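You operate a simulated robot arm through the tools that you are given. There is no shell and no other tool. Be economical: measure what you need, move in short steps, check, and stop when the job is done.

Carry out the task below with a simulated robot arm. There is one attempt and no reset: what you move stays moved.

TASK
Open the pull-out board.
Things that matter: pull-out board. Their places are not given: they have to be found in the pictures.

It is judged by the outcome, as a careful person would: the job done as asked, and still so three seconds after it is handed in. It fails if anything else is knocked over, pushed out of place, dropped, spilled or broken.

THE ROBOT
A 6-joint arm with a two-finger parallel gripper, fixed in place. Base frame: the origin is at the foot of the arm, x ahead of it, y to its left, z up. Lengths are in mm, angles in degrees, forces in N, time in s.
With the tool pointing down near the work surface it reaches from about 240 to 660 mm from the base axis. Its first joint turns from -66.0 to 66.0 degrees. Payload 2.9 kg.
Tool frame: the origin (TCP) lies between the finger pads and is the grasp point; the fingertips stand 30 mm ahead of it; z points along the fingers, y is the line along which they close. The gripper opens to 110 mm. The fingers are 20 mm wide and 10 mm thick; the gripper's body (48 by 112 mm) begins 55 mm behind the TCP.
Orientation is that of the tool frame in the base frame, as a unit quaternion [x, y, z, w]. With the fingers straight down and closing along the base's y, the tool's x points along the base's -x, its y along +y and its z along -z.

THE INTERFACE
- The arm moves only by the tool step_arm. Its argument "series" is a list of rows, each an object of numbers (a shift or turn left out is 0, a gripper value left out holds the last): "dx", "dy", "dz": the shift along the tool's x, y, z in mm; "rx", "ry", "rz": the turn, a rotation vector about the tool's x, y, z in degrees; "gripper": the finger opening in mm, from 0 to 110. In form: [{"dx": .., "dy": .., "dz": .., "rx": .., "ry": .., "rz": .., "gripper": ..}, ...]. A call has 1 to 20 rows; each row is the pose to reach, as a shift and turn from the pose commanded when the call began, along the tool's axes at that moment. A row lasts 0.2 s, in which the tool goes at most 50 mm and 8.6 degrees; a call with a longer step from one row to the next is refused whole, and so is a gripper value outside its range. A pose out of reach is approached as far as the arm can. The call stops where the force on the tool passes 40 N (or 10 N more than at its start, if that is more) or the arm is blocked; 0.2 s more then pass. The fingers move at their own pace (about 108 mm/s each) and stop on an object; they squeeze with about 27 N. The grip force told is the motor's: it shows also when the fingers shut on nothing. Time passes only in rows, and 0.2 s behind the last, so rows that repeat a pose let the fingers close. It gives the time, the measured TCP pose, the force on the tool (base axes), the opening and the grip force at its end, in the units of the frame above (readings bear some noise).
- Cameras (640 x 400 px; columns grow to the right, rows downward): "scene" is fixed at [49.8, 425.1, 1371.3]; the picture's right is [-0.95, -0.31, 0.00], its down [-0.20, 0.62, -0.76] and it looks along [0.23, -0.73, -0.65] (base axes); focal length 323 px, centre (320, 200). "wrist" rides on the gripper at [-36, 0, -57] in the tool frame; the picture's right is [0.00, -1.00, 0.00], its down [0.97, 0.00, -0.24] and it looks along [0.24, 0.00, 0.97] (tool axes); focal length 218 px, centre (320, 200).
- camera(camera): a new picture of that camera. No time passes.
- locate(camera, pixels): for up to 12 pixels [column, row] of the newest picture of that camera ("zoom" is the newest enlarged one), the place [x, y, z] in the base frame of the surface seen there, good to about 3 mm, but the place of the scene camera against the robot may be out by one fixed shift of up to 12 mm in any direction. No time passes.
- close_up(camera, box): a new picture of the part [left, top, right, bottom] of that camera's present view, enlarged. No time passes.
- close_job(): hands the job in; it is judged then, once.

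Work in short steps. Measure before you move; look again where a grasp or a placing could have gone wrong, and mend it. You have 60 turns and 26 pictures in all, the two below and enlarged ones among them. Open the gripper and draw the arm clear of the work before you hand the job in, unless the task says otherwise; then end with one line.

The tools are called after "Call:" as name(argument=value, ...) on one line, values as JSON. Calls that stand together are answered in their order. step_arm: Moves the arm, as the interface text tells. Its arguments: {"type":"object","properties":{"series":{"type":"array","items":{"type":"object","properties":{"dx":{"type":"number"},"dy":{"type":"number"},"dz":{"type":"number"},"rx":{"type":"number"},"ry":{"type":"number"},"rz":{"type":"number"},"gripper":{"type":"number"}}}}},"required":["series"]} The other tools are called the same way: camera (camera) takes a picture; locate (camera, pixels) gives the place of the surface under pixels of a picture; close_up (camera, box) takes an enlarged picture of a part of a camera's view; close_job () hands the job in.

At the start:

```text
time: 0.0
eef_pos: [303.3, -180.4, 893.7]
tool_rot: [-0.001, 1.0, 0.0, 0.0]
force: [0.6, -0.1, 0.4]
grip_width: 110.0
gripper_force: 0.0
```

scene: 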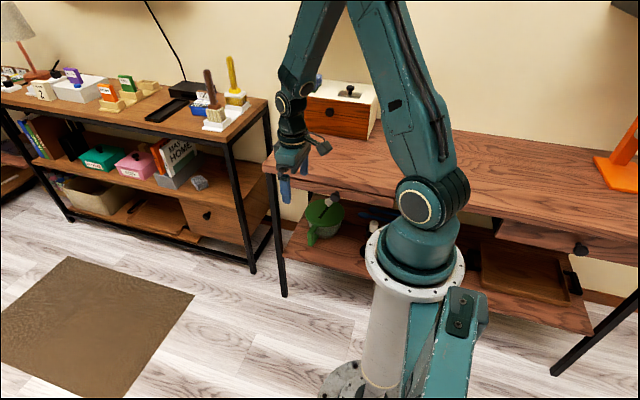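
wrist: 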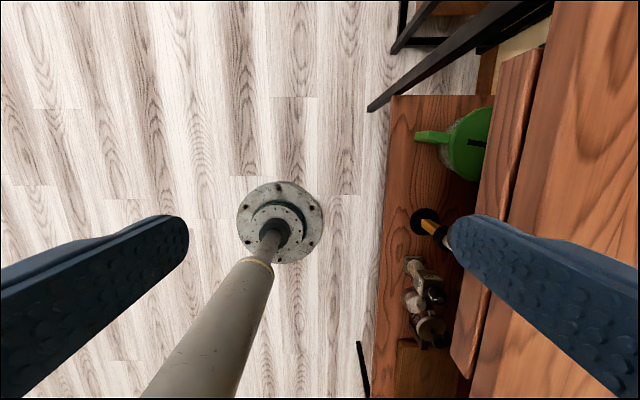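

I'll look closer at the bench front, where a drawer with a knob (581,248) and a board-like edge (wrist 500,200) show.

Call:
close_up(camera="scene", box=[260, 120, 420, 220])

Call:
close_up(camera="scene", box=[440, 180, 640, 305])

Call:
locate(camera="wrist", pixels=[[540, 60], [500, 60], [455, 350], [470, 350], [515, 130], [485, 200], [525, 130], [460, 150], [560, 100], [395, 200]])

```text
4.00 times, centred on (340, 170) of scene
```

zoom: 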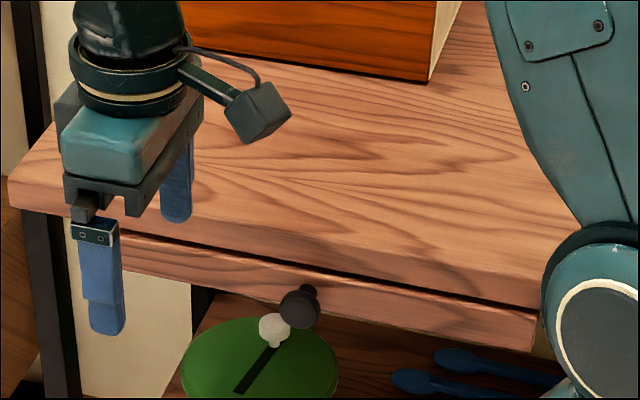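

```text
3.20 times, centred on (540, 242) of scene
```

zoom: 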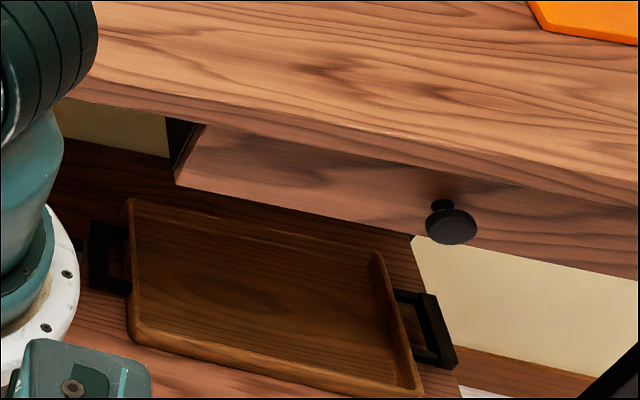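

```text
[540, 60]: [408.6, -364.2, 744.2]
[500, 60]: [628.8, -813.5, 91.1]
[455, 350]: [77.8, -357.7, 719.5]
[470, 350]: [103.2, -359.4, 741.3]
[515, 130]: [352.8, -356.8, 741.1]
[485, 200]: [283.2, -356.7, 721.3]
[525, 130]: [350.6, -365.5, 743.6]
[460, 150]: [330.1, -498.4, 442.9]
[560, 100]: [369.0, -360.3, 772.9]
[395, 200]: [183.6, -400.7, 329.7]
```

Call:
locate(camera="scene", pixels=[[335, 197], [338, 192], [328, 202], [300, 184], [380, 201], [360, 198], [330, 187], [330, 181], [581, 249], [540, 235], [290, 174], [392, 206]])

Call:
locate(camera="wrist", pixels=[[418, 220], [440, 232], [449, 240], [430, 285], [470, 145]])

Call:
close_up(camera="wrist", box=[380, 150, 540, 250])

```text
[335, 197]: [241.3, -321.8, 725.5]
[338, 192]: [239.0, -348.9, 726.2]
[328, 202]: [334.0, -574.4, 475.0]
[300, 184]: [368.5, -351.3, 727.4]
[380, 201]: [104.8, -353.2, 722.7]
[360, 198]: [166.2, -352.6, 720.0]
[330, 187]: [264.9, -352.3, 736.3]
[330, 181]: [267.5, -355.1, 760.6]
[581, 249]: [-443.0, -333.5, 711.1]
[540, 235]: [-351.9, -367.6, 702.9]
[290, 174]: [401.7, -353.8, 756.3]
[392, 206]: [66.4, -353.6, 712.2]
```

```text
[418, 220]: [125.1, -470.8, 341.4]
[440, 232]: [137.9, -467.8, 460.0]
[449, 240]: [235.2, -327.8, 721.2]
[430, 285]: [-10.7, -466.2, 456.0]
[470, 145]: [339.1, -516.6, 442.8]
```

```text
4.00 times, centred on (460, 200) of wrist
```

zoom: 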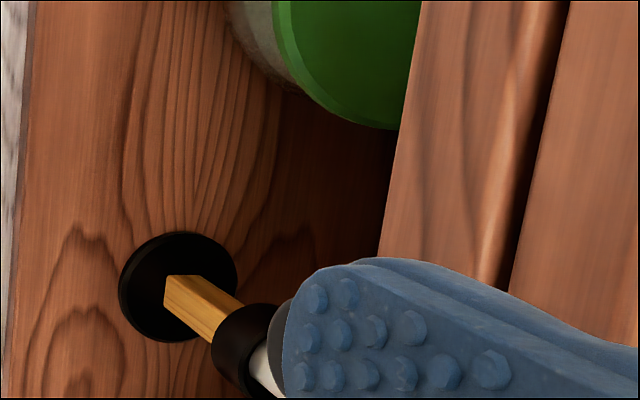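

The left thin board's knob is near [240,-325,724] with its front at y≈-353. I'll turn the tool so it closes along base x and hover nearer, camera on the room side.

Call:
step_arm(series=[{"dx": 6, "dy": -10, "dz": 6, "rz": -8.2}, {"dx": 12, "dy": -20, "dz": 12, "rz": -16.4}, {"dx": 18, "dy": -30, "dz": 18, "rz": -24.6}, {"dx": 24, "dy": -40, "dz": 24, "rz": -32.8}, {"dx": 30, "dy": -50, "dz": 30, "rz": -41}, {"dx": 36, "dy": -60, "dz": 36, "rz": -49.2}, {"dx": 42, "dy": -70, "dz": 42, "rz": -57.4}, {"dx": 48, "dy": -80, "dz": 48, "rz": -65.6}, {"dx": 54, "dy": -90, "dz": 54, "rz": -73.8}, {"dx": 60, "dy": -100, "dz": 60, "rz": -82}, {"dx": 63, "dy": -110, "dz": 64, "rz": -90}, {"dx": 63, "dy": -110, "dz": 64, "rz": -90}])

Call:
camera(camera="wrist")

```text
time: 2.6
eef_pos: [240.0, -289.8, 829.3]
tool_rot: [-0.707, 0.707, 0.001, 0.0]
force: [0.7, 0.3, -0.6]
grip_width: 110.1
gripper_force: 0.0
```

```text
20 pictures are left
```

wrist: 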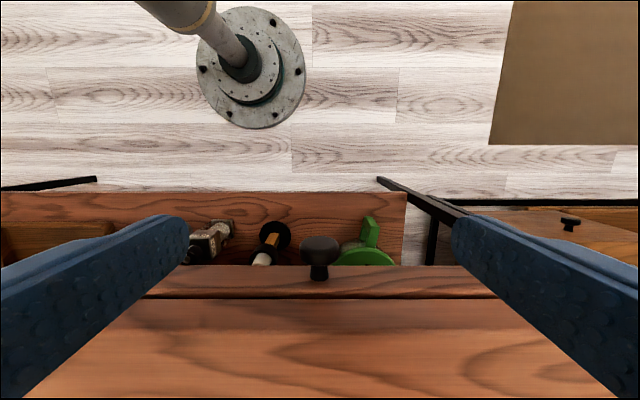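

The knob is seen at (319,255), almost centred between the fingers. I'll measure it.

Call:
locate(camera="wrist", pixels=[[319, 240], [302, 250], [337, 250], [319, 256], [319, 274], [280, 268], [280, 290], [280, 310], [319, 262]])

Call:
close_up(camera="wrist", box=[270, 220, 370, 310])

```text
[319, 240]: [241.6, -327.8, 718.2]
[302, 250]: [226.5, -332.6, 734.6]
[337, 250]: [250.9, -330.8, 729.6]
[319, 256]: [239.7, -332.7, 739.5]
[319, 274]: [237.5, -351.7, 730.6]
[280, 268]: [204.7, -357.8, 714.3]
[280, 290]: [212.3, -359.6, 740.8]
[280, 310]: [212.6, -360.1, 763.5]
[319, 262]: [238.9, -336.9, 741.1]
```

```text
4.44 times, centred on (320, 265) of wrist
```

zoom: 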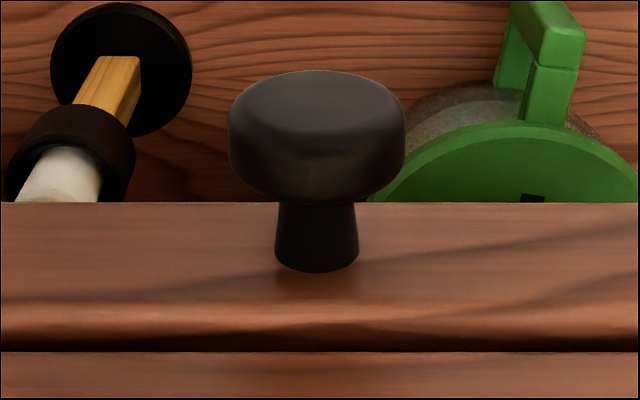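

Knob head: x 226–252 and z 715–742, centred at y≈-334. I'll move over it and descend with the fingers either side.

Call:
step_arm(series=[{"dx": 22, "gripper": 70}, {"dx": 44, "dy": 1}, {"dx": 44, "dy": 1, "dz": 25}, {"dx": 44, "dy": 1, "dz": 50}, {"dx": 44, "dy": 1, "dz": 75}, {"dx": 44, "dy": 1, "dz": 99}, {"dx": 44, "dy": 1, "dz": 99}])

Call:
camera(camera="wrist")

```text
time: 4.2
eef_pos: [239.6, -332.5, 729.5]
tool_rot: [-0.707, 0.707, 0.0, -0.001]
force: [0.4, 0.3, -0.5]
grip_width: 69.9
gripper_force: 0.1
```

```text
18 pictures are left
```

wrist: 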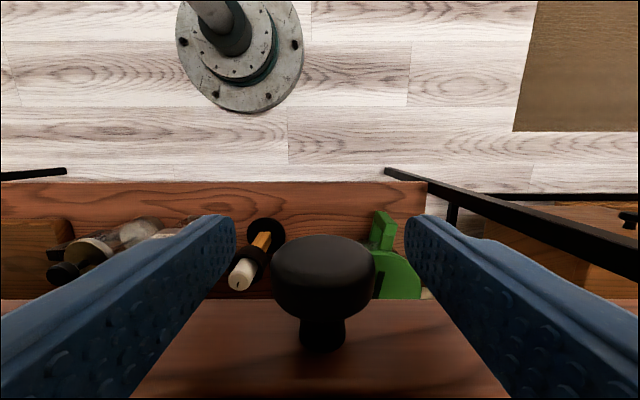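

The knob (322,275) is between the fingers. I'll close.

Call:
step_arm(series=[{"gripper": 15}, {"gripper": 15}, {"gripper": 15}, {"gripper": 15}])

```text
time: 5.2
eef_pos: [240.5, -332.1, 730.2]
tool_rot: [-0.707, 0.707, -0.001, 0.001]
force: [9.1, -0.1, -11.1]
grip_width: 31.7
gripper_force: 45.3
```

Gripped at 31.7 mm. I'll pull along +y (tool -x), slowly.

Call:
step_arm(series=[{"dx": -8}, {"dx": -18}, {"dx": -30}, {"dx": -42}, {"dx": -54}, {"dx": -66}, {"dx": -66}])

Call:
camera(camera="wrist")

```text
time: 6.6
eef_pos: [239.3, -269.6, 730.7]
tool_rot: [0.707, -0.707, -0.001, -0.001]
force: [2.6, 1.8, -3.7]
grip_width: 31.6
gripper_force: 44.7
stopped in row 7: the force on the tool passed its limit (the readings are from after the stop); the commanded pose is now the measured one
```

```text
17 pictures are left
```

wrist: 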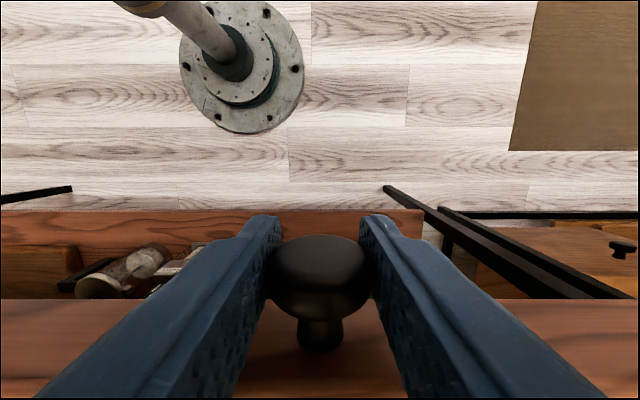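

The board came along 62 mm; the force limit tripped at the end. I'll keep pulling more gently.

Call:
step_arm(series=[{"dx": -4}, {"dx": -10}, {"dx": -17}, {"dx": -24}, {"dx": -31}, {"dx": -38}, {"dx": -45}, {"dx": -52}, {"dx": -59}, {"dx": -66}, {"dx": -66}])

```text
time: 9.0
eef_pos: [240.5, -202.1, 732.8]
tool_rot: [-0.707, 0.707, 0.001, 0.001]
force: [2.3, -4.0, -22.6]
grip_width: 31.4
gripper_force: 45.5
```

Call:
step_arm(series=[{"dx": -7, "dz": 1}, {"dx": -14, "dz": 2}, {"dx": -21, "dz": 2}, {"dx": -28, "dz": 2}, {"dx": -35, "dz": 2}, {"dx": -42, "dz": 2}, {"dx": -42, "dz": 2}])

Call:
camera(camera="scene")

```text
time: 9.8
eef_pos: [239.9, -184.8, 730.1]
tool_rot: [-0.706, 0.708, -0.001, 0.0]
force: [0.2, 2.1, 3.4]
grip_width: 31.6
gripper_force: 45.3
stopped in row 3: the force on the tool passed its limit (the readings are from after the stop); the commanded pose is now the measured one
```

```text
16 pictures are left
```

scene: 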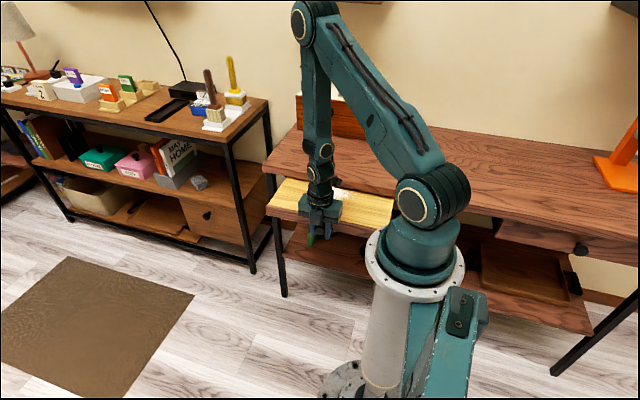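

The board is out about 148 mm; I'll check whether this is the end stop with a slow pull.

Call:
step_arm(series=[{"dx": -3}, {"dx": -7}, {"dx": -11}, {"dx": -15}, {"dx": -20}, {"dx": -25}, {"dx": -30}, {"dx": -30}])

```text
time: 11.6
eef_pos: [239.2, -155.9, 729.7]
tool_rot: [-0.706, 0.708, -0.001, -0.001]
force: [-4.0, -4.4, 3.0]
grip_width: 31.3
gripper_force: 45.4
```

Call:
step_arm(series=[{"dx": -4}, {"dx": -8}, {"dx": -13}, {"dx": -18}, {"dx": -23}, {"dx": -28}, {"dx": -33}, {"dx": -38}, {"dx": -38}])

Call:
camera(camera="wrist")

Call:
camera(camera="scene")

```text
time: 13.6
eef_pos: [240.3, -116.7, 729.8]
tool_rot: [0.707, -0.707, 0.0, 0.0]
force: [-8.4, -2.6, -12.7]
grip_width: 31.3
gripper_force: 45.4
```

```text
15 pictures are left
```

wrist: 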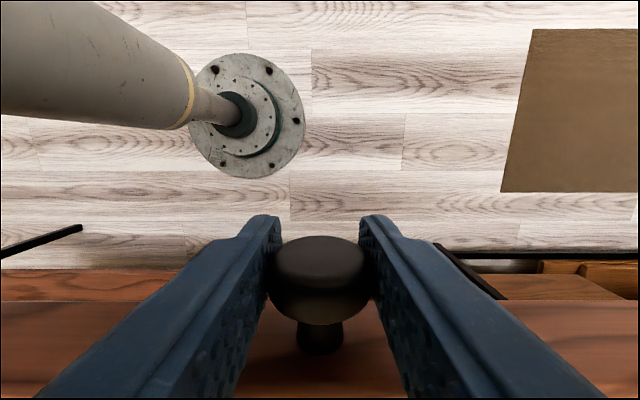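

```text
14 pictures are left
```

scene: 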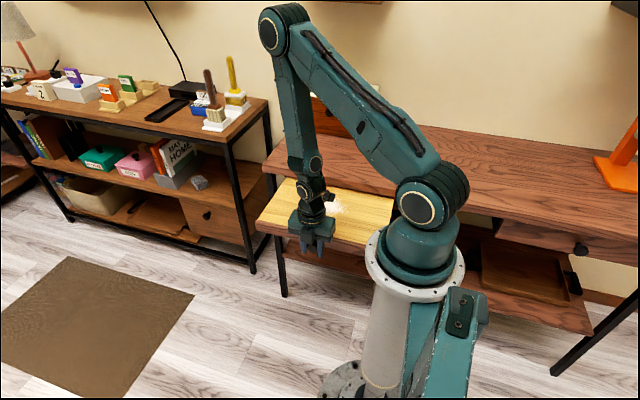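

Out by 216 mm. I'll measure the clearance between the board's near corner and the arm's column before continuing.

Call:
locate(camera="scene", pixels=[[364, 238], [367, 252], [385, 231], [360, 240], [258, 226], [385, 240], [375, 240], [415, 298], [464, 260], [384, 222]])

Call:
close_up(camera="scene", box=[250, 170, 410, 270])

```text
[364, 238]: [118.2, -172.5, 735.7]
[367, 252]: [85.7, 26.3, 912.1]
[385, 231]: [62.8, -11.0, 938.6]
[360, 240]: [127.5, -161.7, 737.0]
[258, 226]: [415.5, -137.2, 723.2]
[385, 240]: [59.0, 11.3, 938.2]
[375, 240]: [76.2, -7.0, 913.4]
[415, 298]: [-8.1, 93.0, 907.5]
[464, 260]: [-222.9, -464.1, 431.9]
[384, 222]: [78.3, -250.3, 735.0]
```

```text
4.00 times, centred on (330, 220) of scene
```

zoom: 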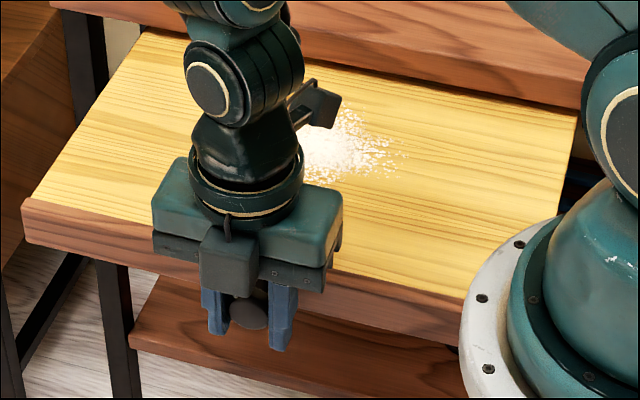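

Flange is above the board (z≈910) and the corner is clear. There seems to be some flour on the board, so I'll keep going slowly towards the stop.

Call:
step_arm(series=[{"dx": -3}, {"dx": -7}, {"dx": -11}, {"dx": -15}, {"dx": -19}, {"dx": -23}, {"dx": -27}, {"dx": -31}, {"dx": -31}])

```text
time: 15.6
eef_pos: [239.9, -85.5, 729.9]
tool_rot: [-0.706, 0.708, -0.002, 0.001]
force: [-6.1, -2.8, 0.6]
grip_width: 31.3
gripper_force: 45.0
```

Call:
step_arm(series=[{"dx": -3}, {"dx": -6}, {"dx": -9}, {"dx": -12}, {"dx": -15}, {"dx": -18}, {"dx": -21}, {"dx": -21}])

Call:
camera(camera="wrist")

Call:
close_up(camera="scene", box=[240, 160, 432, 280])

```text
time: 17.2
eef_pos: [241.4, -72.3, 731.0]
tool_rot: [0.708, -0.706, 0.007, 0.007]
force: [-1.4, -5.4, -1.4]
grip_width: 31.1
gripper_force: 45.0
stopped in row 7: the force on the tool passed its limit (the readings are from after the stop); the commanded pose is now the measured one
```

```text
12 pictures are left
```

wrist: 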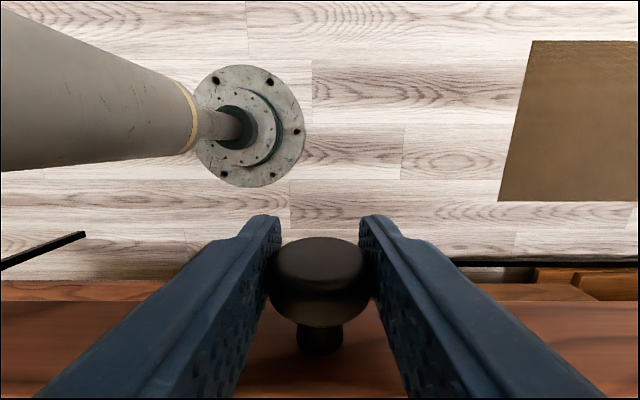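

```text
3.33 times, centred on (336, 220) of scene
```

zoom: 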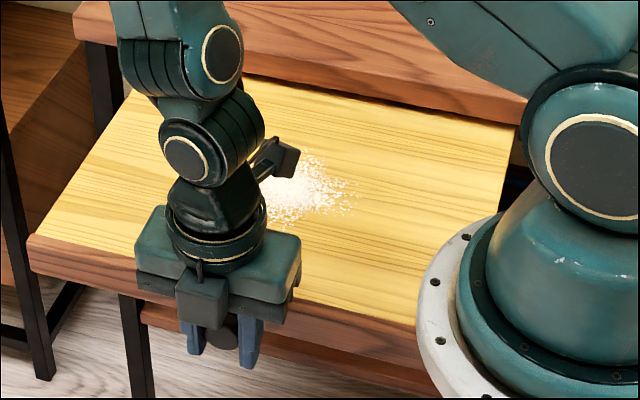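

It met resistance at 260 mm of travel with the board fully out, probably the end stop. I'll release the knob and rise straight up.

Call:
step_arm(series=[{"gripper": 70}, {"gripper": 70}, {"gripper": 70}, {"gripper": 70}])

Call:
step_arm(series=[{"dz": -20}, {"dz": -45}, {"dz": -70}, {"dz": -95}, {"dz": -120}, {"dz": -140}, {"dz": -140}])

Call:
camera(camera="scene")

```text
time: 18.2
eef_pos: [240.5, -71.2, 729.6]
tool_rot: [0.708, -0.706, 0.007, 0.006]
force: [0.1, 0.5, 0.4]
grip_width: 69.6
gripper_force: 0.1
```

```text
time: 19.8
eef_pos: [246.9, -69.5, 871.6]
tool_rot: [0.707, -0.707, 0.005, 0.007]
force: [-0.4, -1.0, 0.6]
grip_width: 69.7
gripper_force: 0.0
out of reach, approached as far as the arm can: row 4, 5, 6, 7
```

```text
10 pictures are left
```

scene: 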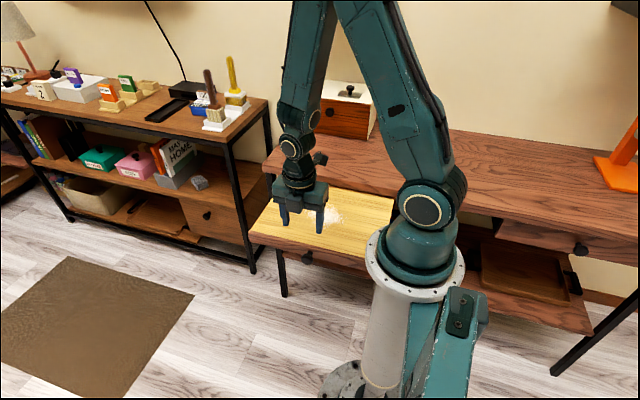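

The arm is clear and the board stays out; a quick check on the knob's position.

Call:
locate(camera="scene", pixels=[[307, 258], [280, 247], [300, 230]])

Call:
close_up(camera="scene", box=[240, 160, 432, 280])

```text
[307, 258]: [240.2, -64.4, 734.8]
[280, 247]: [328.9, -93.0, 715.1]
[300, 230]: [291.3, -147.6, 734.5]
```

```text
3.33 times, centred on (336, 220) of scene
```

zoom: 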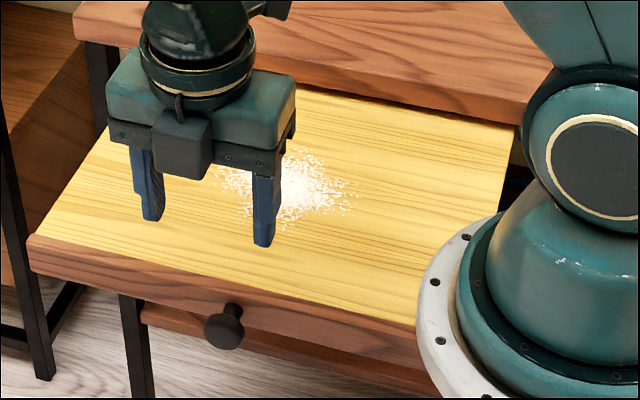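

Knob now at y≈-64 (was -322 in the same camera): the board is open by about 260 mm and level, so I hand in.

Call:
close_job()

```text
The job is handed in.
```

The pull-out board is open by about 260 mm, where it met resistance (probably its end stop); the gripper is open, the arm is clear, and I saw nothing else disturbed.
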